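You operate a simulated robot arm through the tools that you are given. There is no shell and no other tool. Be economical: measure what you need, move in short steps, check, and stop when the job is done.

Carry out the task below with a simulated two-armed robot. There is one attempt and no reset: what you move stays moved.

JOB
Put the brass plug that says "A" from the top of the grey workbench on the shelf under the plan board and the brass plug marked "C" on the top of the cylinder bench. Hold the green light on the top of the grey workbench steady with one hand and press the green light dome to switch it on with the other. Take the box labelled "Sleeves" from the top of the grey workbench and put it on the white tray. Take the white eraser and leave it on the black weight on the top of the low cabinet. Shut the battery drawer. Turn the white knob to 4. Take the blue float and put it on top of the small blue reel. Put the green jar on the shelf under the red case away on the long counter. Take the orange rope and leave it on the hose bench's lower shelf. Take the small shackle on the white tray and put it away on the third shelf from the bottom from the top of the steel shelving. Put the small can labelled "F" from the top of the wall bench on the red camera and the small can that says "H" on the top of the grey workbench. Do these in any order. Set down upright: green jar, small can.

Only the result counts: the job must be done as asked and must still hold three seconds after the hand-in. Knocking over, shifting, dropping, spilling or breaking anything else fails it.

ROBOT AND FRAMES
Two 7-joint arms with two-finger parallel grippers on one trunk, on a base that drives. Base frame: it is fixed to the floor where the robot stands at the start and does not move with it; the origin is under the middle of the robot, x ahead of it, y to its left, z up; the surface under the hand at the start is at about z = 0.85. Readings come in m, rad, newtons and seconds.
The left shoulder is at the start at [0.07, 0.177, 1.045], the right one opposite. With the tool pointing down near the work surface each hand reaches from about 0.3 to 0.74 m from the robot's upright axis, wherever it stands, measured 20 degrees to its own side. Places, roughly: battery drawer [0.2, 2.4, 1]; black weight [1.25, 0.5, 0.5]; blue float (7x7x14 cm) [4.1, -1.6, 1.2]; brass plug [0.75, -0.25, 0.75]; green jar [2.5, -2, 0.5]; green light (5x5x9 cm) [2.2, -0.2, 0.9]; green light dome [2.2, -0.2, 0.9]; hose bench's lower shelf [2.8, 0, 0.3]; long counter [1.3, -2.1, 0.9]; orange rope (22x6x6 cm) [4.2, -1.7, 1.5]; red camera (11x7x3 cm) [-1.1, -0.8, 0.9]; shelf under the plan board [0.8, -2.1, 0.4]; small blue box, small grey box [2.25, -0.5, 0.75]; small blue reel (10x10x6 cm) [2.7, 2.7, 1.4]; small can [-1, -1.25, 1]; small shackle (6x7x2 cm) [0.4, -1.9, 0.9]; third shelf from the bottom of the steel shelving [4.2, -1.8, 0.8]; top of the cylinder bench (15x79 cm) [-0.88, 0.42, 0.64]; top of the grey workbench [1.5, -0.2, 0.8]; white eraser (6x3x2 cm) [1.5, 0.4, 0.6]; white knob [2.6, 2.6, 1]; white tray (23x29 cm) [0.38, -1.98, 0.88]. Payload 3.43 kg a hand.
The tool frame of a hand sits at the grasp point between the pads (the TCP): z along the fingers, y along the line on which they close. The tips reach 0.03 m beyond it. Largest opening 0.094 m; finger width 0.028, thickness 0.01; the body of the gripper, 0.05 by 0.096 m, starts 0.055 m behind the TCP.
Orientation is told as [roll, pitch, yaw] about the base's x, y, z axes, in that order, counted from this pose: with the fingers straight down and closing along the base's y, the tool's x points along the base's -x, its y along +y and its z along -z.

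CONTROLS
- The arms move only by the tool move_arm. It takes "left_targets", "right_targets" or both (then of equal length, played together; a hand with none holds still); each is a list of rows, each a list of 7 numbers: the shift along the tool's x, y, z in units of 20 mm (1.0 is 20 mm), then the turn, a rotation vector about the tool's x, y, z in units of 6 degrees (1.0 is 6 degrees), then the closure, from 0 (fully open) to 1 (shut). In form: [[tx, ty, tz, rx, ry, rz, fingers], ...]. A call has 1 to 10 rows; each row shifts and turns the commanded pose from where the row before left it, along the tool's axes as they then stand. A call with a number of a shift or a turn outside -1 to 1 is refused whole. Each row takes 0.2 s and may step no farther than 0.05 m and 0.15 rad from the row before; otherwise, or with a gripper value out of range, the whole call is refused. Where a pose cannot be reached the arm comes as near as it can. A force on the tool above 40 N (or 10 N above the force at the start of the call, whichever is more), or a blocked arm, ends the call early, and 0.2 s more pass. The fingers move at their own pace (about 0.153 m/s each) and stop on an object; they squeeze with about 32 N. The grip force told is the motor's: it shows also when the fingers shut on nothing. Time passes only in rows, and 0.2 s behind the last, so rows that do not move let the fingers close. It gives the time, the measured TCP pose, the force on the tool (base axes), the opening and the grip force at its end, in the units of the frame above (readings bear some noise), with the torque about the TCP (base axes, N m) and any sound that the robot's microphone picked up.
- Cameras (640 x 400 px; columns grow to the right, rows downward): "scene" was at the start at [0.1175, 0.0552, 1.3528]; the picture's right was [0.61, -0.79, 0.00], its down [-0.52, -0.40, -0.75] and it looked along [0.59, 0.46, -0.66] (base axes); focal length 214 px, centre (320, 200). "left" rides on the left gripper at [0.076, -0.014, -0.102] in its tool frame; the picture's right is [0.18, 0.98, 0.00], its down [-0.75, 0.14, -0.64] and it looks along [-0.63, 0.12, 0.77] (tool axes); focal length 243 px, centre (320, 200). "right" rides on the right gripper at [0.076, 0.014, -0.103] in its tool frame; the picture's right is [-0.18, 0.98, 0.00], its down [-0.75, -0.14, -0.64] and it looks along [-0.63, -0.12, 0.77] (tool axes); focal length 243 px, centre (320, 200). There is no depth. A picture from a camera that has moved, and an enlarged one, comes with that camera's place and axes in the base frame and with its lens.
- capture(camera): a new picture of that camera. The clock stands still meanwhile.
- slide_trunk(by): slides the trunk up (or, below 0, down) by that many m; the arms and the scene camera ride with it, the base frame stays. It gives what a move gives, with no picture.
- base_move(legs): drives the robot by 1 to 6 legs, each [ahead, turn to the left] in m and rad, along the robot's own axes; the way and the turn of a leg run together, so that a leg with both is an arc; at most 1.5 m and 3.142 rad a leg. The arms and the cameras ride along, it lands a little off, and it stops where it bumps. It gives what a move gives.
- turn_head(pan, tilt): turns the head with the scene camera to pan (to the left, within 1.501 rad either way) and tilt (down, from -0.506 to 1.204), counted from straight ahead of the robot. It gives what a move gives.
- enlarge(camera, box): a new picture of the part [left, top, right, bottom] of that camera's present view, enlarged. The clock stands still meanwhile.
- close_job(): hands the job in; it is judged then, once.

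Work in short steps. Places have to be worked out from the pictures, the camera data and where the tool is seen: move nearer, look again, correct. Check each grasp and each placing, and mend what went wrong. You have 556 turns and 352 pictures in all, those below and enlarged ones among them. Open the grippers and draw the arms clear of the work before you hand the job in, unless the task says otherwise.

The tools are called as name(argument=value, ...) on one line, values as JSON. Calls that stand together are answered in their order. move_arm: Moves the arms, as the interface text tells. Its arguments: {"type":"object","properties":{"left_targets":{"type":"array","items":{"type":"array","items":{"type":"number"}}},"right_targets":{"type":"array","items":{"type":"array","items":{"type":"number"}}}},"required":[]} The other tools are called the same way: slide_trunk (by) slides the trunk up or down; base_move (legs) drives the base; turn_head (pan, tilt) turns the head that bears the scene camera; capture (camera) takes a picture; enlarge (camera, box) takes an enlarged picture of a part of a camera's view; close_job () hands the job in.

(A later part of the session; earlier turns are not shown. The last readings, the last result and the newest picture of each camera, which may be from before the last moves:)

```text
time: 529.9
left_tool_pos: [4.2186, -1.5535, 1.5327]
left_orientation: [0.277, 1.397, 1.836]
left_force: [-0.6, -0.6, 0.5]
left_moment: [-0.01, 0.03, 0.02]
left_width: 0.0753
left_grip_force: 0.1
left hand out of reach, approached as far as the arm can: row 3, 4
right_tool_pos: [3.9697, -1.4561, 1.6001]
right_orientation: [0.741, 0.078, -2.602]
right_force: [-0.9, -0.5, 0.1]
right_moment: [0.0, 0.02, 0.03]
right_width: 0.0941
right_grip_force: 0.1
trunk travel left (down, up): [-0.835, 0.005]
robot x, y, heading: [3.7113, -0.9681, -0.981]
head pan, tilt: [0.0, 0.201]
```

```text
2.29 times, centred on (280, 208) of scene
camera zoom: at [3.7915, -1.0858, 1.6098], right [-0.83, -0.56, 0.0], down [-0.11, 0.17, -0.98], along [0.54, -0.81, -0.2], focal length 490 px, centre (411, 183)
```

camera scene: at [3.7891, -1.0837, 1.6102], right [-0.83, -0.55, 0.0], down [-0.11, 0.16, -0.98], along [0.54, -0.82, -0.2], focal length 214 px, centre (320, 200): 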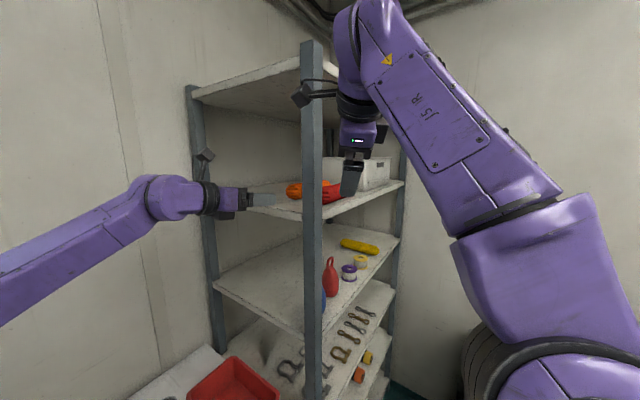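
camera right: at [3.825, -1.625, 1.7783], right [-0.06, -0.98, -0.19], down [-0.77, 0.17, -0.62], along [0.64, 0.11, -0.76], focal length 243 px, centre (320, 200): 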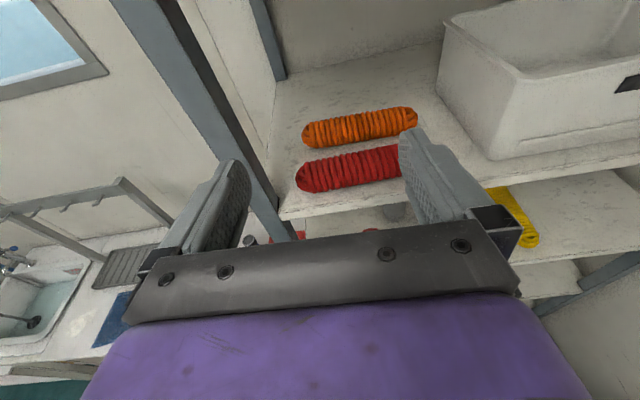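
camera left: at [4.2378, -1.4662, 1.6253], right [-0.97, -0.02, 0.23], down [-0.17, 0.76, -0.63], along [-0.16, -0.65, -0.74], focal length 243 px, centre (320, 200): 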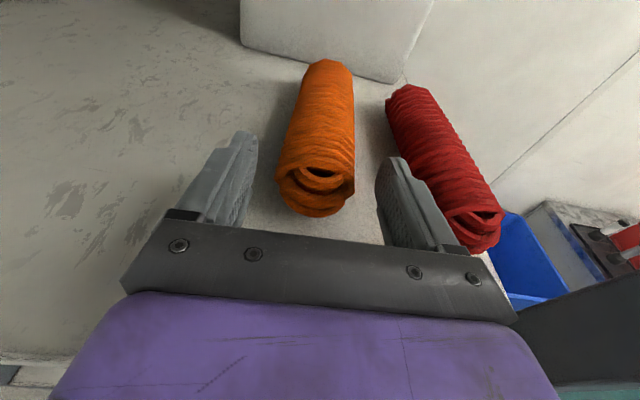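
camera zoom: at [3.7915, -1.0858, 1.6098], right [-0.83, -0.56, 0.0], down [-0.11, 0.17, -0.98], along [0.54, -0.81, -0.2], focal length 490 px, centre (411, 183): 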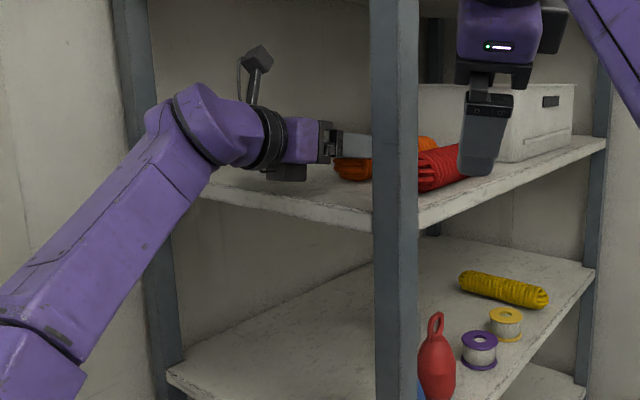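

At the arm's limit, 6 cm short. A small right turn of the base brings the hand in; then correct sideways.

move_arm(left_targets=[[0, -1, 0, 0, 0, 0, 0.1], [0, -1, 0, 0, 0, 0, 0.1], [0, 0, 0, 0, 0, 0, 0.1]])

base_move(legs=[[0, -0.1]])

capture(camera="left")

```text
time: 530.7
left_tool_pos: [4.2496, -1.5445, 1.5157]
left_orientation: [0.271, 1.397, 1.829]
left_force: [1.2, -2.1, 8.7]
left_moment: [0.51, -0.25, -0.17]
left_width: 0.0848
left_grip_force: 0.4
left hand out of reach, approached as far as the arm can: row 1, 2
right_tool_pos: [3.9683, -1.455, 1.599]
right_orientation: [0.74, 0.081, -2.602]
right_force: [0.0, -1.5, 0.8]
right_moment: [-0.01, -0.01, 0.0]
right_width: 0.0941
right_grip_force: 0.1
trunk travel left (down, up): [-0.835, 0.005]
robot x, y, heading: [3.7085, -0.9696, -0.985]
head pan, tilt: [0.0, 0.201]
```

```text
time: 531.6
left_tool_pos: [4.1919, -1.5913, 1.5172]
left_orientation: [0.28, 1.398, 1.741]
left_force: [-2.8, -0.1, 8.6]
left_moment: [0.57, -0.13, 0.01]
left_width: 0.0846
left_grip_force: 0.0
right_tool_pos: [3.9205, -1.4748, 1.5995]
right_orientation: [0.739, 0.08, -2.698]
right_force: [-0.3, -0.2, 0.4]
right_moment: [0.01, 0.0, 0.03]
right_width: 0.0942
right_grip_force: 0.1
trunk travel left (down, up): [-0.835, 0.005]
robot x, y, heading: [3.7114, -0.971, -1.078]
head pan, tilt: [0.0, 0.201]
```

```text
160 pictures are left
camera left: at [4.2201, -1.5071, 1.6083], right [-0.97, 0.07, 0.23], down [-0.09, 0.77, -0.63], along [-0.22, -0.63, -0.74], focal length 243 px, centre (320, 200)
```

left: 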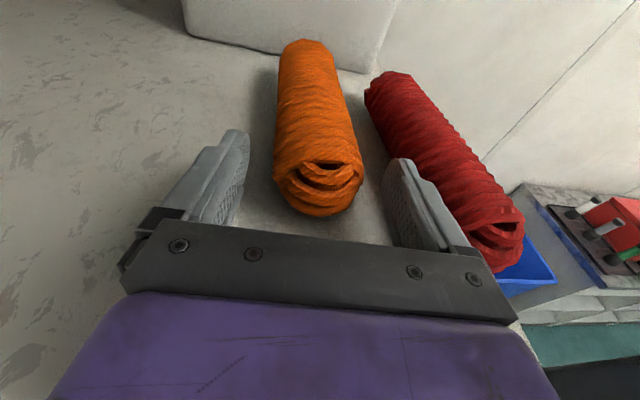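

Drive ahead 4 cm to get deeper over the rope's end.

move_arm(left_targets=[[0.4, 0, -0.07, 0, 0, 0, 0.1], [0, 0, 0, 0, 0, 0, 0.1]])

base_move(legs=[[0.04, 0]])

capture(camera="left")

```text
time: 532.2
left_tool_pos: [4.1911, -1.5906, 1.5206]
left_orientation: [0.279, 1.395, 1.74]
left_force: [0.0, -0.4, -0.1]
left_moment: [0.03, 0.02, -0.01]
left_width: 0.0844
left_grip_force: 0.0
left hand out of reach, approached as far as the arm can: row 1
right_tool_pos: [3.921, -1.4773, 1.5983]
right_orientation: [0.74, 0.079, -2.699]
right_force: [1.0, 0.4, -0.1]
right_moment: [0.0, -0.01, -0.03]
right_width: 0.094
right_grip_force: 0.1
trunk travel left (down, up): [-0.835, 0.005]
robot x, y, heading: [3.7078, -0.9695, -1.077]
head pan, tilt: [0.0, 0.201]
```

```text
time: 533.1
left_tool_pos: [4.2016, -1.6201, 1.5244]
left_orientation: [0.254, 1.4, 1.717]
left_force: [-1.7, -0.3, 0.2]
left_moment: [-0.01, -0.01, 0.06]
left_width: 0.0845
left_grip_force: 0.1
right_tool_pos: [3.934, -1.5055, 1.6033]
right_orientation: [0.745, 0.08, -2.699]
right_force: [-0.7, -0.1, -0.3]
right_moment: [-0.01, -0.04, 0.0]
right_width: 0.0939
right_grip_force: 0.2
trunk travel left (down, up): [-0.835, 0.005]
robot x, y, heading: [3.7294, -1.0056, -1.073]
head pan, tilt: [0.0, 0.201]
```

```text
159 pictures are left
camera left: at [4.2296, -1.5349, 1.6167], right [-0.97, 0.07, 0.22], down [-0.09, 0.77, -0.63], along [-0.22, -0.63, -0.74], focal length 243 px, centre (320, 200)
```

left: 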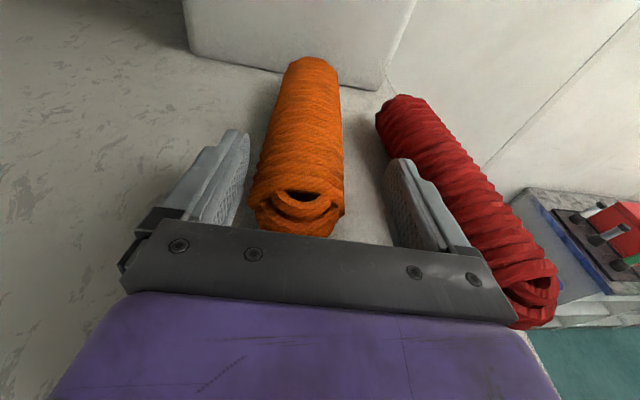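

Shift 1.2 cm toward +x (centre on the orange, away from the red) and close.

move_arm(left_targets=[[0, -0.6, 0, 0, 0, 0, 0.1], [0, 0, 0, 0, 0, 0, 0.1], [0, 0, 0, 0, 0, 0, 1], [0, 0, 0, 0, 0, 0, 1], [0, 0, 0, 0, 0, 0, 1], [0, 0, 0, 0, 0, 0, 1]])

capture(camera="left")

```text
time: 534.5
left_tool_pos: [4.212, -1.6212, 1.5166]
left_orientation: [0.258, 1.399, 1.719]
left_force: [-4.7, -1.8, 14.1]
left_moment: [0.67, -0.06, -0.02]
left_width: 0.0626
left_grip_force: 31.9
left hand out of reach, approached as far as the arm can: row 1
right_tool_pos: [3.9368, -1.5098, 1.6015]
right_orientation: [0.743, 0.082, -2.697]
right_force: [-0.6, -0.6, 0.3]
right_moment: [0.0, -0.03, -0.01]
right_width: 0.094
right_grip_force: 0.0
trunk travel left (down, up): [-0.835, 0.005]
robot x, y, heading: [3.7288, -1.0022, -1.068]
head pan, tilt: [0.0, 0.201]
```

```text
158 pictures are left
camera left: at [4.2393, -1.5364, 1.6084], right [-0.97, 0.07, 0.22], down [-0.09, 0.77, -0.63], along [-0.22, -0.63, -0.74], focal length 243 px, centre (320, 200)
```

left: 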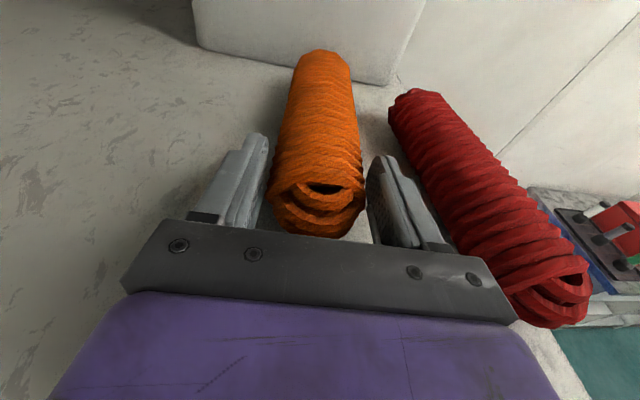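

Orange rope gripped. Lift a little and withdraw along +y.

move_arm(left_targets=[[0.6, 0, -0.3, 0, 0, 0, 1], [0.6, 0, -0.6, 0, 0, 0, 1], [0.6, 0, -1, 0, 0, 0, 1], [0.2, 0, -1, 0, 0, 0, 1], [0, 0, 0, 0, 0, 0, 1]])

capture(camera="left")

```text
time: 535.7
left_tool_pos: [4.2301, -1.5841, 1.5638]
left_orientation: [0.275, 1.396, 1.734]
left_force: [-0.2, -0.3, -2.5]
left_moment: [0.14, -0.03, 0.0]
left_width: 0.0628
left_grip_force: 32.3
left hand out of reach, approached as far as the arm can: row 1, 4
right_tool_pos: [3.9406, -1.5126, 1.598]
right_orientation: [0.738, 0.077, -2.699]
right_force: [0.4, 0.0, -0.2]
right_moment: [0.01, 0.01, 0.0]
right_width: 0.0941
right_grip_force: 0.1
trunk travel left (down, up): [-0.835, 0.005]
robot x, y, heading: [3.7255, -1.0042, -1.077]
head pan, tilt: [0.0, 0.201]
```

```text
157 pictures are left
camera left: at [4.2572, -1.4978, 1.6562], right [-0.97, 0.07, 0.23], down [-0.09, 0.77, -0.63], along [-0.22, -0.63, -0.75], focal length 243 px, centre (320, 200)
```

left: 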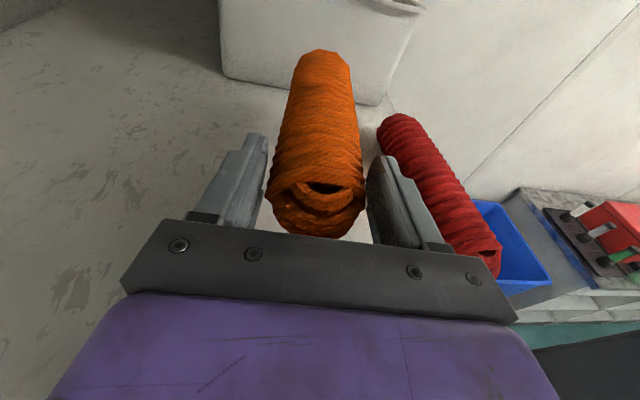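

Retract with the arm, then swing left to clear the posts.

move_arm(left_targets=[[-0.17, 0, -1, 0, 0, 0, 1], [-0.17, 0, -1, 0, 0, 0, 1], [-0.17, 0, -1, 0, 0, 0, 1], [-0.17, 0, -1, 0, 0, 0, 1], [-0.17, 0, -1, 0, 0, 0, 1]])

base_move(legs=[[0, 0.18]])

capture(camera="scene")

```text
time: 536.9
left_tool_pos: [4.2702, -1.5208, 1.6022]
left_orientation: [0.276, 1.394, 1.738]
left_force: [0.4, -0.6, -2.5]
left_moment: [0.21, 0.0, 0.02]
left_width: 0.0629
left_grip_force: 32.0
left hand out of reach, approached as far as the arm can: row 1, 2, 3, 4, 5
right_tool_pos: [3.9409, -1.5116, 1.5994]
right_orientation: [0.74, 0.078, -2.699]
right_force: [0.9, -0.1, -0.1]
right_moment: [0.02, -0.02, 0.01]
right_width: 0.0939
right_grip_force: 0.0
trunk travel left (down, up): [-0.835, 0.005]
robot x, y, heading: [3.7252, -1.0074, -1.073]
head pan, tilt: [0.0, 0.201]
```

```text
time: 538.0
left_tool_pos: [4.3443, -1.4242, 1.6026]
left_orientation: [0.245, 1.392, 1.883]
left_force: [0.0, -0.7, -1.8]
left_moment: [0.19, 0.01, 0.03]
left_width: 0.063
left_grip_force: 32.1
right_tool_pos: [4.0189, -1.4727, 1.5993]
right_orientation: [0.738, 0.081, -2.523]
right_force: [-5.0, -5.6, -1.6]
right_moment: [0.0, -0.06, -0.45]
right_width: 0.0938
right_grip_force: 0.0
trunk travel left (down, up): [-0.835, 0.005]
robot x, y, heading: [3.723, -1.0078, -0.901]
head pan, tilt: [0.0, 0.201]
```

```text
156 pictures are left
camera scene: at [3.8122, -1.1194, 1.6096], right [-0.78, -0.62, -0.01], down [-0.12, 0.16, -0.98], along [0.61, -0.77, -0.2], focal length 214 px, centre (320, 200)
```

scene: 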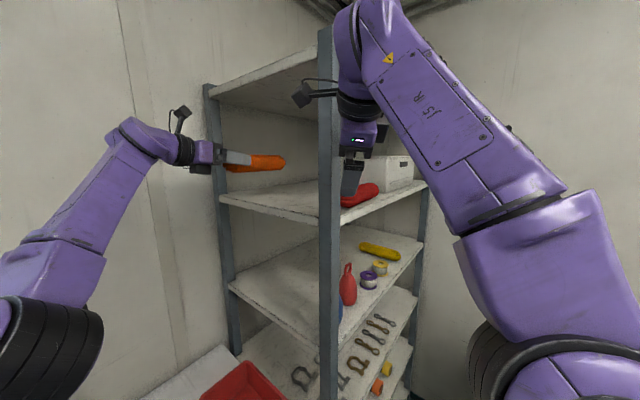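

The right hand brushes the post; move it away to its right a little.

move_arm(right_targets=[[-0.5, -0.4, -0.3, 0, 0, 0, 0], [-1, -0.4, -0.3, 0, 0, 0, 0], [-1, 0, 0, 0, 0, 0, 0], [-1, 0, 0, 0, 0, 0, 0]])

base_move(legs=[[0, 0.15]])

capture(camera="scene")

```text
time: 539.0
left_tool_pos: [4.3522, -1.4192, 1.6035]
left_orientation: [0.277, 1.393, 1.913]
left_force: [-0.2, 0.3, -1.0]
left_moment: [0.17, 0.01, 0.02]
left_width: 0.0628
left_grip_force: 32.4
right_tool_pos: [3.9782, -1.5006, 1.6208]
right_orientation: [0.736, 0.075, -2.523]
right_force: [0.5, 0.6, -0.4]
right_moment: [0.0, -0.01, 0.01]
right_width: 0.094
right_grip_force: 0.1
right hand out of reach, approached as far as the arm can: row 1, 2, 3, 4
trunk travel left (down, up): [-0.835, 0.005]
robot x, y, heading: [3.7272, -1.0052, -0.897]
head pan, tilt: [0.0, 0.201]
```

```text
time: 540.0
left_tool_pos: [4.3914, -1.3496, 1.6024]
left_orientation: [0.275, 1.392, 2.023]
left_force: [0.7, -0.2, -2.2]
left_moment: [0.19, 0.03, 0.01]
left_width: 0.063
left_grip_force: 32.4
right_tool_pos: [4.02, -1.4794, 1.6232]
right_orientation: [0.744, 0.082, -2.443]
right_force: [-6.5, -2.0, 0.0]
right_moment: [-0.02, -0.17, -0.28]
right_width: 0.0926
right_grip_force: 0.0
trunk travel left (down, up): [-0.835, 0.005]
robot x, y, heading: [3.7253, -1.0068, -0.796]
head pan, tilt: [0.0, 0.201]
stopped in leg 1: the force on the tool passed its limit at 56 N (the readings are from after the stop); the commanded pose is now the measured one
```

```text
155 pictures are left
camera scene: at [3.8277, -1.1047, 1.6099], right [-0.71, -0.7, 0.0], down [-0.14, 0.14, -0.98], along [0.69, -0.7, -0.2], focal length 214 px, centre (320, 200)
```

scene: 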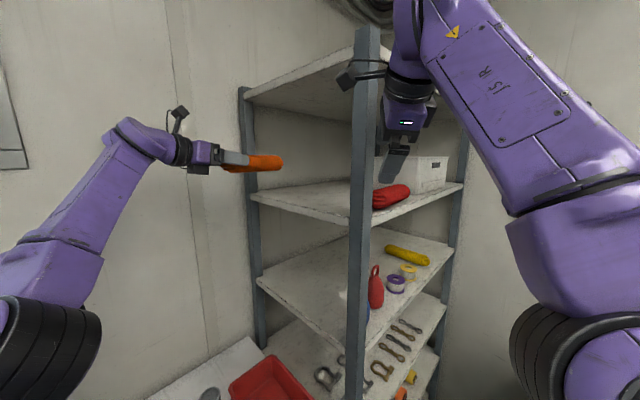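

Back the base straight out now (both hands move away from the posts).

base_move(legs=[[-0.3, 0]])

capture(camera="scene")

```text
time: 542.0
left_tool_pos: [4.1911, -1.1417, 1.5999]
left_orientation: [0.287, 1.392, 2.029]
left_force: [-0.6, 0.1, -2.4]
left_moment: [0.16, 0.04, -0.01]
left_width: 0.063
left_grip_force: 31.8
right_tool_pos: [3.8202, -1.2707, 1.6212]
right_orientation: [0.74, 0.08, -2.441]
right_force: [0.9, -1.3, -0.7]
right_moment: [0.03, 0.0, 0.02]
right_width: 0.0938
right_grip_force: 0.1
trunk travel left (down, up): [-0.835, 0.005]
robot x, y, heading: [3.5221, -0.7962, -0.796]
head pan, tilt: [0.0, 0.201]
```

```text
154 pictures are left
camera scene: at [3.6257, -0.897, 1.6094], right [-0.71, -0.7, 0.0], down [-0.14, 0.14, -0.98], along [0.69, -0.7, -0.2], focal length 214 px, centre (320, 200)
```

scene: 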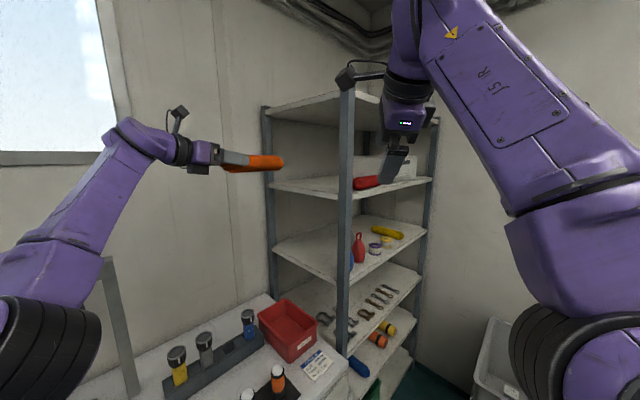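

Both clear. Next the blue float with the right hand: lower the trunk, then restore the right hand's flipped, forward-pointing attitude.

slide_trunk(by=-0.2)

move_arm(right_targets=[[0, 0, 0.7, -1, 0, 0, 0], [0, 0, 0.7, -1, 0, 0, 0], [0, 0, 0.7, -1, 0, 0, 0], [0, 0, 0.7, -1, 0, 0, 0], [0, 0, 0.7, -1, 0, 0, 0], [0, 0, 0.7, -1, 0, 0, 0], [0, -0.5, 0, 0, 0, 0, 0], [0, -0.5, 0, 0, 0, 0, 0], [0, -0.5, 0, 0, 0, 0, 0], [0, -0.5, 0, 0, 0, 0, 0]])

move_arm(right_targets=[[0, 0, 0, 0, 0, 1, 0], [0, 0, 0, 0, 0, 1, 0], [0, 0, 0, 0, 0, 1, 0], [0, 0, 0, 0, 0, 1, 0], [0, 0, 0, 0, 0, 1, 0], [0, 0, 0, 0, 0, 1, 0], [0, 0, 0, 0, 0, 1, 0], [0, 0, 0, 0, 0, 1, 0], [0, 0, 0, 0, 0, 1, 0], [0, 0, 0, 0, 0, 1, 0]])

move_arm(right_targets=[[0, 0, 0, 0, 0, 1, 0], [0, 0, 0, 0, 0, 1, 0], [0, 0, 0, 0, 0, 1, 0], [0, 0, 0, 0, 0, 1, 0], [0, 0, 0, 0, 0, 1, 0]])

```text
time: 544.1
left_tool_pos: [4.1889, -1.1405, 1.4029]
left_orientation: [0.281, 1.392, 2.028]
left_force: [0.1, -0.5, -1.9]
left_moment: [0.18, 0.04, -0.01]
left_width: 0.0627
left_grip_force: 31.7
right_tool_pos: [3.8171, -1.2704, 1.4221]
right_orientation: [0.745, 0.08, -2.441]
right_force: [0.4, -0.2, -0.7]
right_moment: [-0.03, -0.02, 0.01]
right_width: 0.0938
right_grip_force: 0.0
trunk travel left (down, up): [-0.635, 0.205]
robot x, y, heading: [3.5201, -0.7923, -0.794]
head pan, tilt: [0.0, 0.201]
```

```text
time: 546.4
left_tool_pos: [4.1881, -1.1395, 1.4014]
left_orientation: [0.284, 1.391, 2.028]
left_force: [0.2, 0.5, -1.8]
left_moment: [0.17, 0.05, -0.04]
left_width: 0.0628
left_grip_force: 31.7
right_tool_pos: [3.9418, -1.3497, 1.4364]
right_orientation: [1.369, 0.08, -2.443]
right_force: [-0.3, 0.1, 0.1]
right_moment: [0.01, -0.01, 0.0]
right_width: 0.094
right_grip_force: 0.0
right hand out of reach, approached as far as the arm can: row 1, 2, 3, 4, 5, 6, 7, 8, 9, 10
trunk travel left (down, up): [-0.635, 0.205]
robot x, y, heading: [3.5172, -0.7982, -0.796]
head pan, tilt: [0.0, 0.201]
```

```text
time: 548.5
left_tool_pos: [4.1877, -1.1394, 1.4012]
left_orientation: [0.283, 1.392, 2.026]
left_force: [-0.2, -0.4, -1.9]
left_moment: [0.17, 0.04, 0.03]
left_width: 0.0626
left_grip_force: 31.8
right_tool_pos: [3.942, -1.349, 1.4355]
right_orientation: [1.122, 1.092, -2.829]
right_force: [-0.5, 0.7, 0.0]
right_moment: [0.01, 0.0, -0.01]
right_width: 0.0939
right_grip_force: 0.1
trunk travel left (down, up): [-0.635, 0.205]
robot x, y, heading: [3.5213, -0.7963, -0.794]
head pan, tilt: [0.0, 0.201]
```

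```text
time: 549.8
left_tool_pos: [4.1885, -1.141, 1.4015]
left_orientation: [0.283, 1.391, 2.027]
left_force: [0.4, -0.7, -2.0]
left_moment: [0.18, 0.01, 0.0]
left_width: 0.0629
left_grip_force: 32.6
right_tool_pos: [3.9402, -1.3502, 1.435]
right_orientation: [-0.39, 1.354, 1.888]
right_force: [1.0, -0.2, 0.2]
right_moment: [0.0, -0.03, -0.01]
right_width: 0.0943
right_grip_force: 0.1
trunk travel left (down, up): [-0.635, 0.205]
robot x, y, heading: [3.5223, -0.7968, -0.799]
head pan, tilt: [0.0, 0.201]
```

Back off, then drive round to stand in front of the float.

base_move(legs=[[-0.25, 0], [0, -1.0], [0.878, 0], [0, 1.8]])

slide_trunk(by=-0.17)

capture(camera="right")

capture(camera="scene")

```text
time: 562.9
left_tool_pos: [3.8327, -1.2396, 1.4019]
left_orientation: [0.286, 1.393, 2.824]
left_force: [-0.2, 0.7, -2.8]
left_moment: [0.07, 0.13, -0.03]
left_width: 0.0627
left_grip_force: 32.0
right_tool_pos: [3.8091, -1.5626, 1.4352]
right_orientation: [-0.384, 1.351, 2.69]
right_force: [0.0, -0.8, -0.1]
right_moment: [-0.01, 0.02, 0.01]
right_width: 0.0941
right_grip_force: 0.0
trunk travel left (down, up): [-0.635, 0.205]
robot x, y, heading: [3.1228, -1.4752, -0.001]
head pan, tilt: [0.0, 0.201]
```

```text
time: 564.8
left_tool_pos: [3.8323, -1.2386, 1.2322]
left_orientation: [0.285, 1.394, 2.825]
left_force: [-0.3, -0.9, -2.8]
left_moment: [0.09, 0.15, 0.01]
left_width: 0.0628
left_grip_force: 32.1
right_tool_pos: [3.8095, -1.5631, 1.2648]
right_orientation: [-0.384, 1.355, 2.689]
right_force: [-0.2, 0.4, -0.5]
right_moment: [0.0, 0.05, 0.02]
right_width: 0.094
right_grip_force: 0.1
trunk travel left (down, up): [-0.465, 0.375]
robot x, y, heading: [3.1207, -1.4775, -0.002]
head pan, tilt: [0.0, 0.201]
```

```text
153 pictures are left
camera right: at [3.7239, -1.5786, 1.3592], right [-0.11, -0.96, -0.26], down [-0.76, 0.25, -0.6], along [0.64, 0.13, -0.76], focal length 243 px, centre (320, 200)
```

right: 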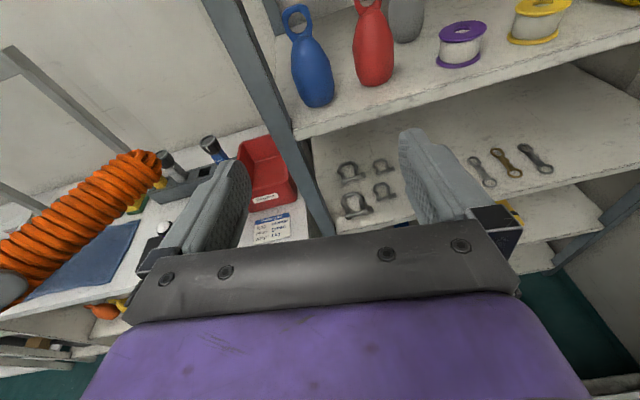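

```text
152 pictures are left
camera scene: at [3.2652, -1.4723, 1.2398], right [0.0, -1.0, 0.0], down [-0.2, 0.0, -0.98], along [0.98, 0.0, -0.2], focal length 214 px, centre (320, 200)
```

scene: 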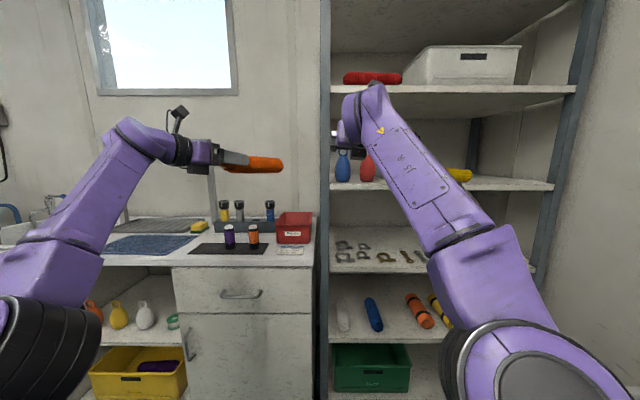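

Float at ≈(4.13,-1.563), ring centre z≈1.255. Narrow the fingers to 6 cm, lower 1 cm, and drive in 25 cm.

move_arm(right_targets=[[-0.5, 0, 0.1, 0, 0, 0, 0.34], [0, 0, 0, 0, 0, 0, 0.34]])

base_move(legs=[[0.22, 0]])

capture(camera="right")

```text
time: 565.4
left_tool_pos: [3.8317, -1.2399, 1.2324]
left_orientation: [0.283, 1.393, 2.826]
left_force: [0.4, -0.3, -2.7]
left_moment: [0.11, 0.11, 0.0]
left_width: 0.0625
left_grip_force: 31.6
right_tool_pos: [3.8132, -1.5602, 1.2587]
right_orientation: [-0.38, 1.353, 2.694]
right_force: [1.0, 0.5, -1.1]
right_moment: [0.04, -0.01, 0.01]
right_width: 0.0623
right_grip_force: 0.1
right hand out of reach, approached as far as the arm can: row 1
trunk travel left (down, up): [-0.465, 0.375]
robot x, y, heading: [3.1168, -1.476, 0.004]
head pan, tilt: [0.0, 0.201]
```

```text
time: 567.1
left_tool_pos: [4.0569, -1.2425, 1.2317]
left_orientation: [0.285, 1.389, 2.823]
left_force: [1.1, 0.0, -1.3]
left_moment: [0.07, 0.15, -0.04]
left_width: 0.063
left_grip_force: 31.9
right_tool_pos: [4.0361, -1.5622, 1.2584]
right_orientation: [-0.379, 1.351, 2.692]
right_force: [1.0, 0.2, 0.2]
right_moment: [0.0, -0.02, 0.06]
right_width: 0.0621
right_grip_force: 0.1
trunk travel left (down, up): [-0.465, 0.375]
robot x, y, heading: [3.3429, -1.4757, -0.007]
head pan, tilt: [0.0, 0.201]
```

```text
151 pictures are left
camera right: at [3.951, -1.5784, 1.3527], right [-0.11, -0.96, -0.26], down [-0.76, 0.25, -0.59], along [0.64, 0.13, -0.76], focal length 243 px, centre (320, 200)
```

right: 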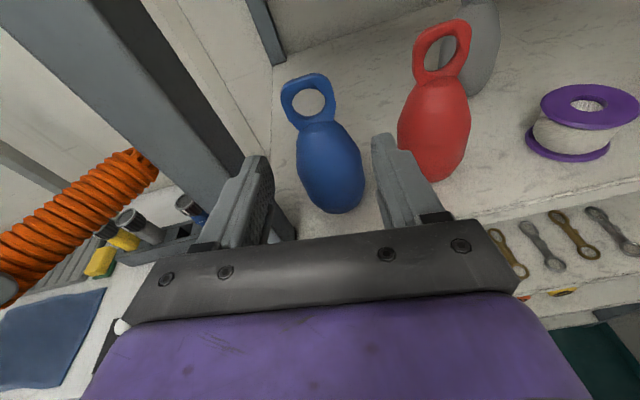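

Ring at ≈(4.14,-1.566). Nudge right 4 mm and drive ahead 10 cm.

move_arm(right_targets=[[0, 0.25, 0, 0, 0, 0, 0.34], [0, 0, 0, 0, 0, 0, 0.34]])

base_move(legs=[[0.095, 0]])

capture(camera="right")

```text
time: 567.7
left_tool_pos: [4.0557, -1.2417, 1.2311]
left_orientation: [0.286, 1.391, 2.825]
left_force: [-0.9, -0.2, -1.9]
left_moment: [0.11, 0.16, -0.01]
left_width: 0.063
left_grip_force: 32.1
right_tool_pos: [4.0369, -1.5668, 1.2595]
right_orientation: [-0.379, 1.35, 2.691]
right_force: [0.4, -0.2, 0.5]
right_moment: [-0.02, 0.02, -0.01]
right_width: 0.0625
right_grip_force: 0.0
trunk travel left (down, up): [-0.465, 0.375]
robot x, y, heading: [3.3455, -1.4739, -0.004]
head pan, tilt: [0.0, 0.201]
```

```text
time: 568.8
left_tool_pos: [4.1521, -1.243, 1.231]
left_orientation: [0.284, 1.392, 2.823]
left_force: [1.1, 0.5, -2.2]
left_moment: [0.12, 0.15, 0.0]
left_width: 0.0626
left_grip_force: 32.3
right_tool_pos: [4.1336, -1.5681, 1.2595]
right_orientation: [-0.377, 1.351, 2.692]
right_force: [1.0, -0.8, 0.1]
right_moment: [-0.05, -0.03, -0.01]
right_width: 0.062
right_grip_force: 0.0
trunk travel left (down, up): [-0.465, 0.375]
robot x, y, heading: [3.4393, -1.478, -0.003]
head pan, tilt: [0.0, 0.201]
```

```text
150 pictures are left
camera right: at [4.0485, -1.584, 1.3535], right [-0.12, -0.96, -0.26], down [-0.76, 0.25, -0.59], along [0.63, 0.13, -0.76], focal length 243 px, centre (320, 200)
```

right: 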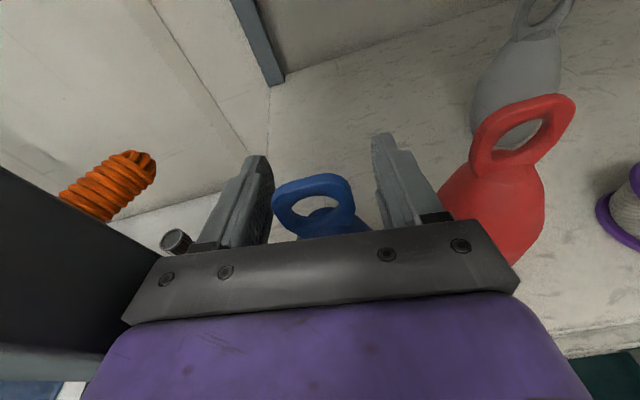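

Centre on the ring (back 1.2 cm, left 5 mm) and close.

move_arm(right_targets=[[0, -0.25, -0.6, 0, 0, 0, 0.34], [0, 0, 0, 0, 0, 0, 0.34], [0, 0, 0, 0, 0, 0, 1], [0, 0, 0, 0, 0, 0, 1], [0, 0, 0, 0, 0, 0, 1]])

capture(camera="right")

```text
time: 570.0
left_tool_pos: [4.1514, -1.2438, 1.2327]
left_orientation: [0.28, 1.393, 2.82]
left_force: [0.6, -0.4, -2.7]
left_moment: [0.07, 0.15, -0.01]
left_width: 0.0628
left_grip_force: 32.1
right_tool_pos: [4.1239, -1.564, 1.2664]
right_orientation: [-0.38, 1.35, 2.689]
right_force: [0.6, -2.7, 2.8]
right_moment: [-0.03, 0.07, 0.09]
right_width: 0.0408
right_grip_force: 31.7
right hand out of reach, approached as far as the arm can: row 1
trunk travel left (down, up): [-0.465, 0.375]
robot x, y, heading: [3.4392, -1.4764, -0.004]
head pan, tilt: [0.0, 0.201]
```

```text
149 pictures are left
camera right: at [4.039, -1.5788, 1.3603], right [-0.12, -0.96, -0.26], down [-0.76, 0.25, -0.59], along [0.63, 0.13, -0.76], focal length 243 px, centre (320, 200)
```

right: 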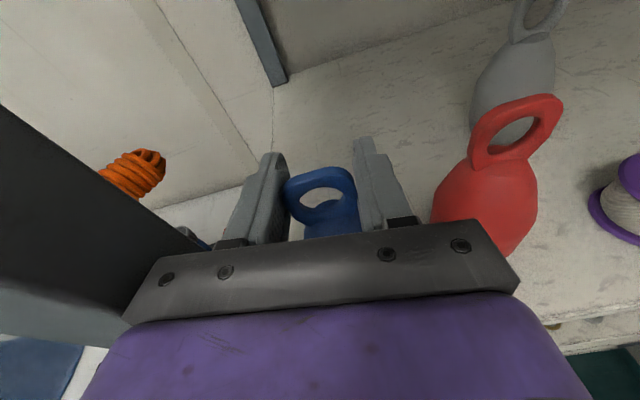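

Gripped on the ring. Lift 3 cm and back straight out.

slide_trunk(by=0.03)

base_move(legs=[[-0.45, 0]])

capture(camera="scene")

```text
time: 570.8
left_tool_pos: [4.1522, -1.2442, 1.263]
left_orientation: [0.28, 1.393, 2.818]
left_force: [-0.3, -0.7, -2.5]
left_moment: [0.08, 0.14, -0.01]
left_width: 0.0627
left_grip_force: 31.9
right_tool_pos: [4.1252, -1.5634, 1.2956]
right_orientation: [-0.382, 1.351, 2.687]
right_force: [-1.4, -3.9, 0.7]
right_moment: [0.08, 0.11, 0.25]
right_width: 0.0408
right_grip_force: 32.3
trunk travel left (down, up): [-0.495, 0.345]
robot x, y, heading: [3.441, -1.4812, 0.003]
head pan, tilt: [0.0, 0.201]
```

```text
time: 573.5
left_tool_pos: [3.7009, -1.244, 1.2631]
left_orientation: [0.285, 1.393, 2.817]
left_force: [0.5, 0.0, -2.6]
left_moment: [0.11, 0.13, -0.01]
left_width: 0.0627
left_grip_force: 32.0
right_tool_pos: [3.6722, -1.5641, 1.2956]
right_orientation: [-0.377, 1.349, 2.688]
right_force: [-0.2, -0.5, -1.3]
right_moment: [0.05, -0.04, 0.02]
right_width: 0.0407
right_grip_force: 31.8
trunk travel left (down, up): [-0.495, 0.345]
robot x, y, heading: [2.988, -1.4735, -0.011]
head pan, tilt: [0.0, 0.201]
```

```text
148 pictures are left
camera scene: at [3.1316, -1.4715, 1.2697], right [-0.01, -1.0, 0.0], down [-0.2, 0.0, -0.98], along [0.98, -0.01, -0.2], focal length 214 px, centre (320, 200)
```

scene: 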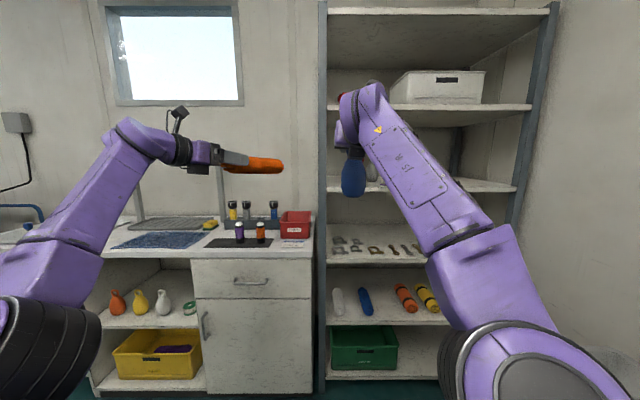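

Now find the hose bench: turn to face +y.

base_move(legs=[[0, 1.6]])

turn_head(pan=0.1, tilt=0.4)

capture(camera="scene")

```text
time: 577.8
left_tool_pos: [2.7386, -0.7662, 1.2617]
left_orientation: [0.288, 1.392, -1.869]
left_force: [0.5, 0.3, -2.7]
left_moment: [-0.16, 0.07, 0.01]
left_width: 0.0631
left_grip_force: 32.0
right_tool_pos: [3.0595, -0.7862, 1.2958]
right_orientation: [-0.379, 1.349, -2.001]
right_force: [0.8, 0.6, -1.4]
right_moment: [0.02, 0.0, 0.01]
right_width: 0.0402
right_grip_force: 32.0
trunk travel left (down, up): [-0.495, 0.345]
robot x, y, heading: [2.9857, -1.4764, 1.593]
head pan, tilt: [0.0, 0.201]
```

```text
time: 578.5
left_tool_pos: [2.7384, -0.7658, 1.2614]
left_orientation: [0.287, 1.391, -1.866]
left_force: [-0.1, 0.9, -1.5]
left_moment: [-0.14, 0.1, -0.01]
left_width: 0.0625
left_grip_force: 31.7
right_tool_pos: [3.0599, -0.7865, 1.2955]
right_orientation: [-0.377, 1.348, -2.0]
right_force: [0.4, 0.1, -2.3]
right_moment: [0.0, 0.03, 0.01]
right_width: 0.0406
right_grip_force: 32.1
trunk travel left (down, up): [-0.495, 0.345]
robot x, y, heading: [2.9884, -1.4717, 1.583]
head pan, tilt: [0.099, 0.4]
```

```text
147 pictures are left
camera scene: at [2.9761, -1.3277, 1.2512], right [0.99, 0.12, 0.0], down [0.05, -0.39, -0.92], along [-0.11, 0.92, -0.39], focal length 214 px, centre (320, 200)
```

scene: 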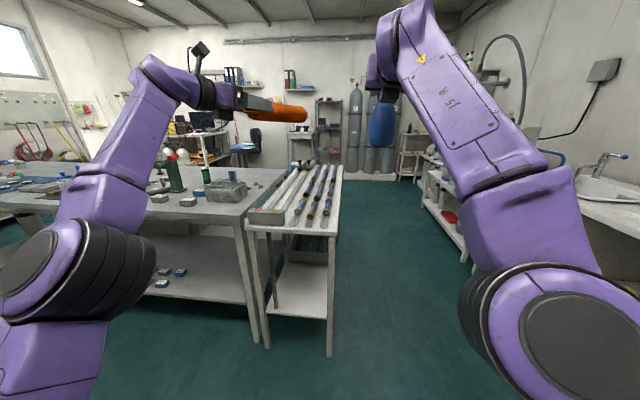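

The hose bench's near end is at y≈-0.5, x≈2.57–2.94, lower shelf z≈0.3. Lower the trunk, straighten the left hand's yaw, move the right hand (float) up and outward.

slide_trunk(by=-0.4)

move_arm(left_targets=[[-0.98, 0, 0.17, 0.97, 0, -0.2, 1], [-0.98, 0, 0.17, 0.97, 0, -0.2, 1], [-0.98, 0, 0.17, 0.97, 0, -0.2, 1], [-0.98, 0, 0.17, 0.97, 0, -0.2, 1], [-0.98, 0, 0.17, 0.97, 0, -0.2, 1], [-0.98, 0, 0.17, 0.7, 0, -0.15, 1], [-0.98, 0.5, 0.17, 0, 0, 0, 1], [-0.98, 0.5, 0.17, 0, 0, 0, 1], [-0.98, 0.5, 0.17, 0, 0, 0, 1], [-0.98, 0.5, 0.17, 0, 0, 0, 1]], right_targets=[[0.98, 0.8, 0, 0, 0, 0, 1], [0.98, 0.8, 0, 0, 0, 0, 1], [0.98, 0.8, 0, 0, 0, 0, 1], [0.98, 0.8, 0, 0, 0, 0, 1], [0.98, 0.8, 0, 0, 0, 0, 1], [0.98, 0.8, 0, 0, 0, 0, 1], [0.98, 0.8, 0, 0, 0, 0, 1], [0.98, 0.8, 0, 0, 0, 0, 1], [0, 0, 0, 0, 0, 0, 1], [0, 0, 0, 0, 0, 0, 1]])

move_arm(left_targets=[[-0.98, 0, 0.17, 0, 0, 0, 1], [-0.98, 0, 0.17, 0, 0, 0, 1], [-0.98, 0, 0.17, 0, 0, 0, 1], [-0.98, 0, 0.17, 0, 0, 0, 1], [-0.98, 0, 0.17, 0, 0, 0, 1], [-0.98, 0, 0.17, 0, 0, 0, 1], [-0.98, 0, 0.17, 0, 0, 0, 1], [-0.98, 0, 0.17, 0, 0, 0, 1]])

capture(camera="scene")

```text
time: 582.4
left_tool_pos: [2.739, -0.7652, 0.8615]
left_orientation: [0.287, 1.391, -1.868]
left_force: [0.1, 0.0, -2.6]
left_moment: [-0.14, 0.13, 0.01]
left_width: 0.0628
left_grip_force: 32.1
right_tool_pos: [3.0591, -0.7864, 0.8956]
right_orientation: [-0.377, 1.35, -1.999]
right_force: [0.5, -0.6, -0.4]
right_moment: [-0.04, -0.01, 0.03]
right_width: 0.0408
right_grip_force: 32.4
trunk travel left (down, up): [-0.095, 0.745]
robot x, y, heading: [2.9884, -1.4753, 1.589]
head pan, tilt: [0.099, 0.4]
```

```text
time: 583.1
left_tool_pos: [2.7346, -0.7337, 0.8515]
left_orientation: [0.329, 1.388, -1.566]
left_force: [-3.0, -24.1, 5.8]
left_moment: [0.22, -0.21, -1.52]
left_width: 0.0647
left_grip_force: 31.8
left hand out of reach, approached as far as the arm can: row 1, 2, 3
right_tool_pos: [3.0991, -0.7955, 0.9201]
right_orientation: [-0.375, 1.355, -1.997]
right_force: [0.5, -0.9, -0.5]
right_moment: [0.0, -0.04, 0.0]
right_width: 0.0406
right_grip_force: 32.0
right hand out of reach, approached as far as the arm can: row 1, 2, 3
trunk travel left (down, up): [-0.095, 0.745]
robot x, y, heading: [2.9859, -1.4744, 1.593]
head pan, tilt: [0.099, 0.4]
stopped in row 3 (left hand): the force on the tool passed its limit at 56 N (the readings are from after the stop); the commanded pose is now the measured one
```

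```text
time: 583.4
left_tool_pos: [2.734, -0.7334, 0.8508]
left_orientation: [0.355, 1.39, -1.543]
left_force: [-4.4, -25.9, 5.1]
left_moment: [-0.04, -0.19, -1.57]
left_width: 0.0652
left_grip_force: 32.0
left hand out of reach, approached as far as the arm can: row 1
right_tool_pos: [3.1007, -0.7948, 0.9187]
right_orientation: [-0.381, 1.355, -2.002]
right_force: [0.4, 0.0, -1.3]
right_moment: [-0.04, 0.0, 0.0]
right_width: 0.0407
right_grip_force: 32.4
trunk travel left (down, up): [-0.095, 0.745]
robot x, y, heading: [2.9852, -1.4739, 1.596]
head pan, tilt: [0.099, 0.4]
stopped in row 1 (left hand): the force on the tool passed its limit at 44 N (the readings are from after the stop); the commanded pose is now the measured one
```

```text
146 pictures are left
camera scene: at [2.975, -1.3336, 0.8518], right [0.99, 0.12, 0.0], down [0.05, -0.38, -0.92], along [-0.11, 0.92, -0.39], focal length 214 px, centre (320, 200)
```

scene: 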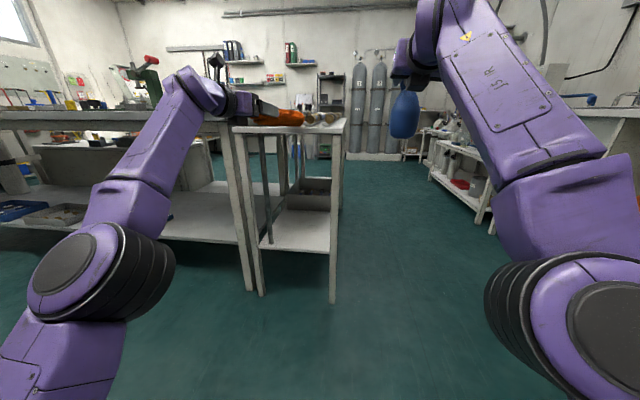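

The rope's tip met the bench end. Back off at once and inspect.

base_move(legs=[[-0.15, 0]])

enlarge(camera="scene", box=[200, 80, 400, 205])

capture(camera="left")

```text
time: 584.8
left_tool_pos: [2.7472, -0.8489, 0.8377]
left_orientation: [0.326, 1.376, -1.581]
left_force: [2.5, 0.5, -2.3]
left_moment: [-0.18, 0.13, 0.15]
left_width: 0.0631
left_grip_force: 32.1
right_tool_pos: [3.1126, -0.9137, 0.918]
right_orientation: [-0.379, 1.35, -2.011]
right_force: [0.1, 0.1, -1.6]
right_moment: [0.01, 0.0, -0.06]
right_width: 0.0408
right_grip_force: 32.3
trunk travel left (down, up): [-0.095, 0.745]
robot x, y, heading: [3.003, -1.5947, 1.611]
head pan, tilt: [0.099, 0.4]
stopped in leg 1: the robot was blocked; the commanded pose is now the measured one
```

```text
3.20 times, centred on (300, 142) of scene
camera zoom: at [2.9876, -1.4503, 0.851], right [0.99, 0.14, 0.0], down [0.05, -0.39, -0.92], along [-0.13, 0.91, -0.39], focal length 686 px, centre (384, 384)
```

zoom: 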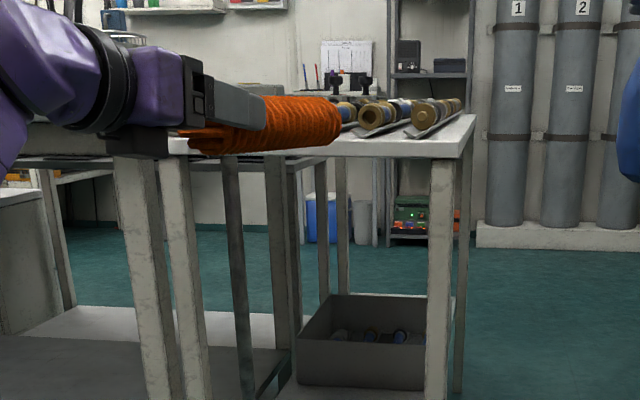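

```text
144 pictures are left
camera left: at [2.7008, -0.9256, 0.9311], right [0.93, -0.28, 0.24], down [-0.08, -0.79, -0.61], along [0.36, 0.55, -0.75], focal length 243 px, centre (320, 200)
```

left: 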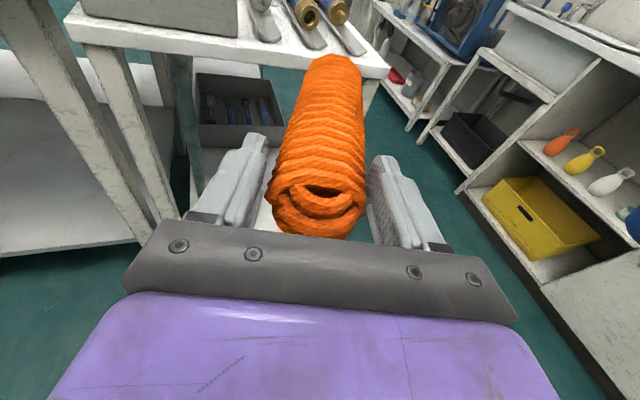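

The rope only met the bench end. Now lower the left hand here, clear of the bench, finishing the yaw.

slide_trunk(by=-0.09)

move_arm(left_targets=[[-0.98, 0, 0, 0.97, 0, -0.2, 1], [-0.98, 0, 0, 0.97, 0, -0.2, 1], [-0.98, 0, 0, 0.7, 0, -0.15, 1], [-0.98, 0, 0.1, 0, 0, 0, 1], [-0.98, 0, 0.1, 0, 0, 0, 1], [-0.98, 0, 0.1, 0, 0, 0, 1], [-0.98, 0, 0.1, 0, 0, 0, 1], [-0.98, 0, 0.1, 0, 0, 0, 1], [-0.98, 0, 0.1, 0, 0, 0, 1], [-0.98, 0, 0.1, 0, 0, 0, 1]])

move_arm(left_targets=[[-0.98, 0, 0.1, 0, 0, 0, 1], [-0.98, 0, 0.1, 0, 0, 0, 1], [-0.98, 0, 0.1, 0, 0, 0, 1], [-0.98, 0, 0.1, 0, 0, 0, 1], [-0.98, 0, 0.1, 0, 0, 0, 1], [-0.98, 0, 0.1, 0, 0, 0, 1]])

capture(camera="scene")

capture(camera="left")

```text
time: 586.0
left_tool_pos: [2.7449, -0.8511, 0.7484]
left_orientation: [0.329, 1.378, -1.573]
left_force: [-0.1, 0.2, -1.7]
left_moment: [-0.18, 0.06, 0.02]
left_width: 0.0631
left_grip_force: 31.9
right_tool_pos: [3.1135, -0.9138, 0.8297]
right_orientation: [-0.386, 1.349, -2.015]
right_force: [-0.3, 0.2, -1.2]
right_moment: [0.02, 0.01, 0.02]
right_width: 0.0409
right_grip_force: 31.8
trunk travel left (down, up): [-0.005, 0.835]
robot x, y, heading: [3.0004, -1.5965, 1.608]
head pan, tilt: [0.099, 0.4]
```

```text
time: 588.2
left_tool_pos: [2.7549, -0.8763, 0.5553]
left_orientation: [0.322, 1.359, -1.297]
left_force: [0.5, 0.4, -1.6]
left_moment: [-0.18, -0.01, -0.04]
left_width: 0.0628
left_grip_force: 31.6
right_tool_pos: [3.1148, -0.9112, 0.8301]
right_orientation: [-0.387, 1.35, -2.015]
right_force: [-0.3, -0.1, -1.8]
right_moment: [-0.01, -0.05, 0.01]
right_width: 0.0405
right_grip_force: 32.1
trunk travel left (down, up): [-0.005, 0.835]
robot x, y, heading: [3.0009, -1.601, 1.609]
head pan, tilt: [0.099, 0.4]
```

```text
time: 589.6
left_tool_pos: [2.7635, -0.8876, 0.4387]
left_orientation: [0.32, 1.362, -1.299]
left_force: [0.6, 0.8, -2.1]
left_moment: [-0.18, 0.03, 0.0]
left_width: 0.0629
left_grip_force: 31.9
right_tool_pos: [3.1137, -0.9119, 0.8288]
right_orientation: [-0.387, 1.352, -2.013]
right_force: [0.0, -0.3, -1.4]
right_moment: [0.0, 0.02, 0.01]
right_width: 0.0402
right_grip_force: 31.8
trunk travel left (down, up): [-0.005, 0.835]
robot x, y, heading: [3.0016, -1.5992, 1.611]
head pan, tilt: [0.099, 0.4]
```

```text
143 pictures are left
camera scene: at [2.9879, -1.4509, 0.7612], right [0.99, 0.14, 0.0], down [0.05, -0.39, -0.92], along [-0.13, 0.91, -0.39], focal length 214 px, centre (320, 200)
```

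scene: 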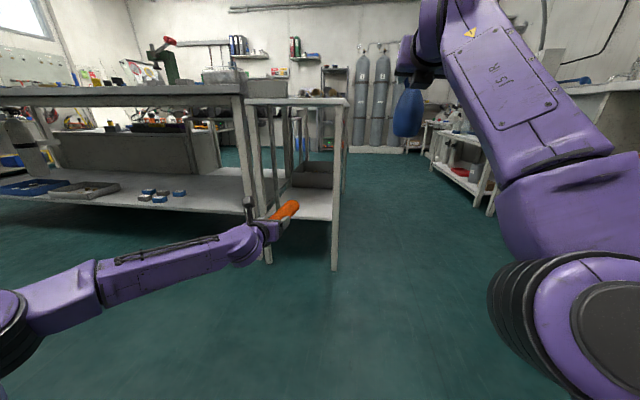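

```text
142 pictures are left
camera left: at [2.7382, -0.9732, 0.5331], right [0.97, 0.0, 0.24], down [0.15, -0.79, -0.6], along [0.19, 0.62, -0.76], focal length 243 px, centre (320, 200)
```

left: 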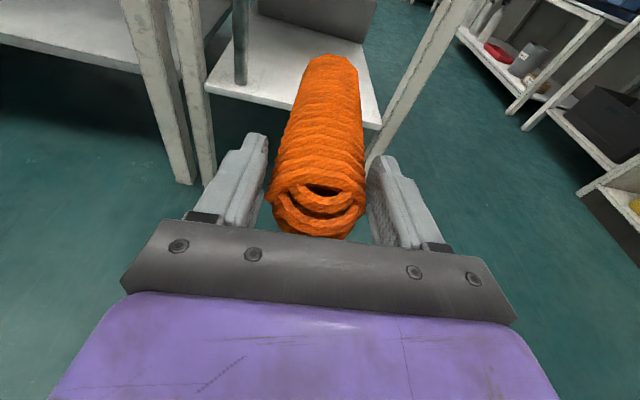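

Shelf space is free: x 2.67–2.89, y -0.57…-0.27. Lower 4 cm, shift right 3 cm, drive in 39 cm.

move_arm(left_targets=[[-0.98, 0.75, 0.15, 0, 0, 0, 1], [-0.98, 0.75, 0.15, 0, 0, 0, 1], [0, 0, 0, 0, 0, 0, 1]])

base_move(legs=[[0.38, 0]])

capture(camera="left")

capture(camera="scene")

```text
time: 590.4
left_tool_pos: [2.7954, -0.8889, 0.3981]
left_orientation: [0.323, 1.359, -1.298]
left_force: [-1.0, 0.1, -2.4]
left_moment: [-0.15, 0.0, 0.01]
left_width: 0.0631
left_grip_force: 32.1
right_tool_pos: [3.114, -0.9123, 0.8288]
right_orientation: [-0.385, 1.352, -2.013]
right_force: [-0.6, 0.2, -0.9]
right_moment: [-0.04, 0.0, 0.01]
right_width: 0.0407
right_grip_force: 32.2
trunk travel left (down, up): [-0.005, 0.835]
robot x, y, heading: [3.0005, -1.5978, 1.614]
head pan, tilt: [0.099, 0.4]
```

```text
time: 592.8
left_tool_pos: [2.7722, -0.5102, 0.3993]
left_orientation: [0.319, 1.36, -1.29]
left_force: [0.0, -0.7, -2.1]
left_moment: [-0.19, 0.0, -0.01]
left_width: 0.063
left_grip_force: 32.3
right_tool_pos: [3.0922, -0.5304, 0.83]
right_orientation: [-0.385, 1.351, -2.004]
right_force: [-0.1, -0.7, -1.7]
right_moment: [-0.01, -0.02, -0.03]
right_width: 0.0407
right_grip_force: 31.6
trunk travel left (down, up): [-0.005, 0.835]
robot x, y, heading: [2.9855, -1.2157, 1.619]
head pan, tilt: [0.099, 0.4]
```

```text
141 pictures are left
camera left: at [2.7492, -0.5945, 0.4942], right [0.97, 0.0, 0.24], down [0.16, -0.78, -0.6], along [0.19, 0.62, -0.76], focal length 243 px, centre (320, 200)
```

left: 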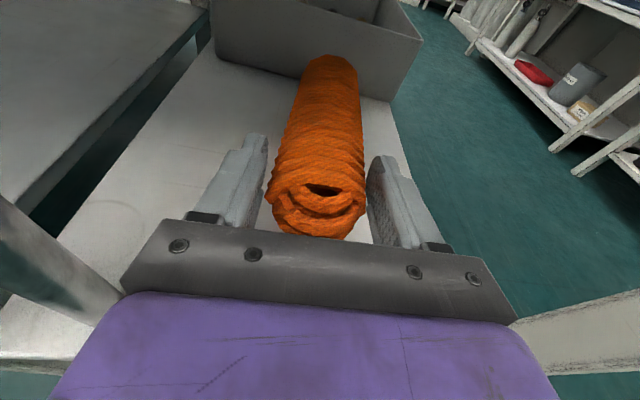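

```text
140 pictures are left
camera scene: at [2.9703, -1.0693, 0.7611], right [0.99, 0.15, 0.0], down [0.06, -0.39, -0.92], along [-0.13, 0.91, -0.39], focal length 214 px, centre (320, 200)
```

scene: 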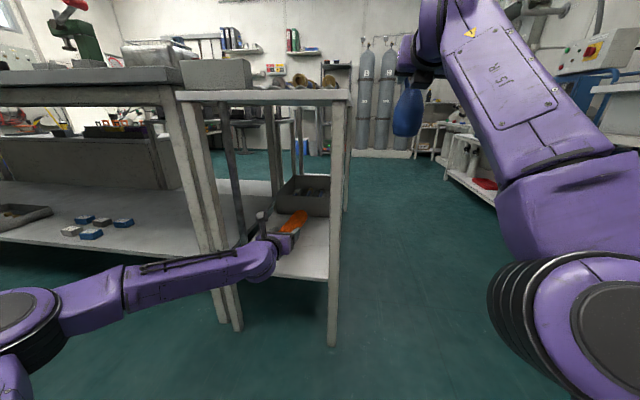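

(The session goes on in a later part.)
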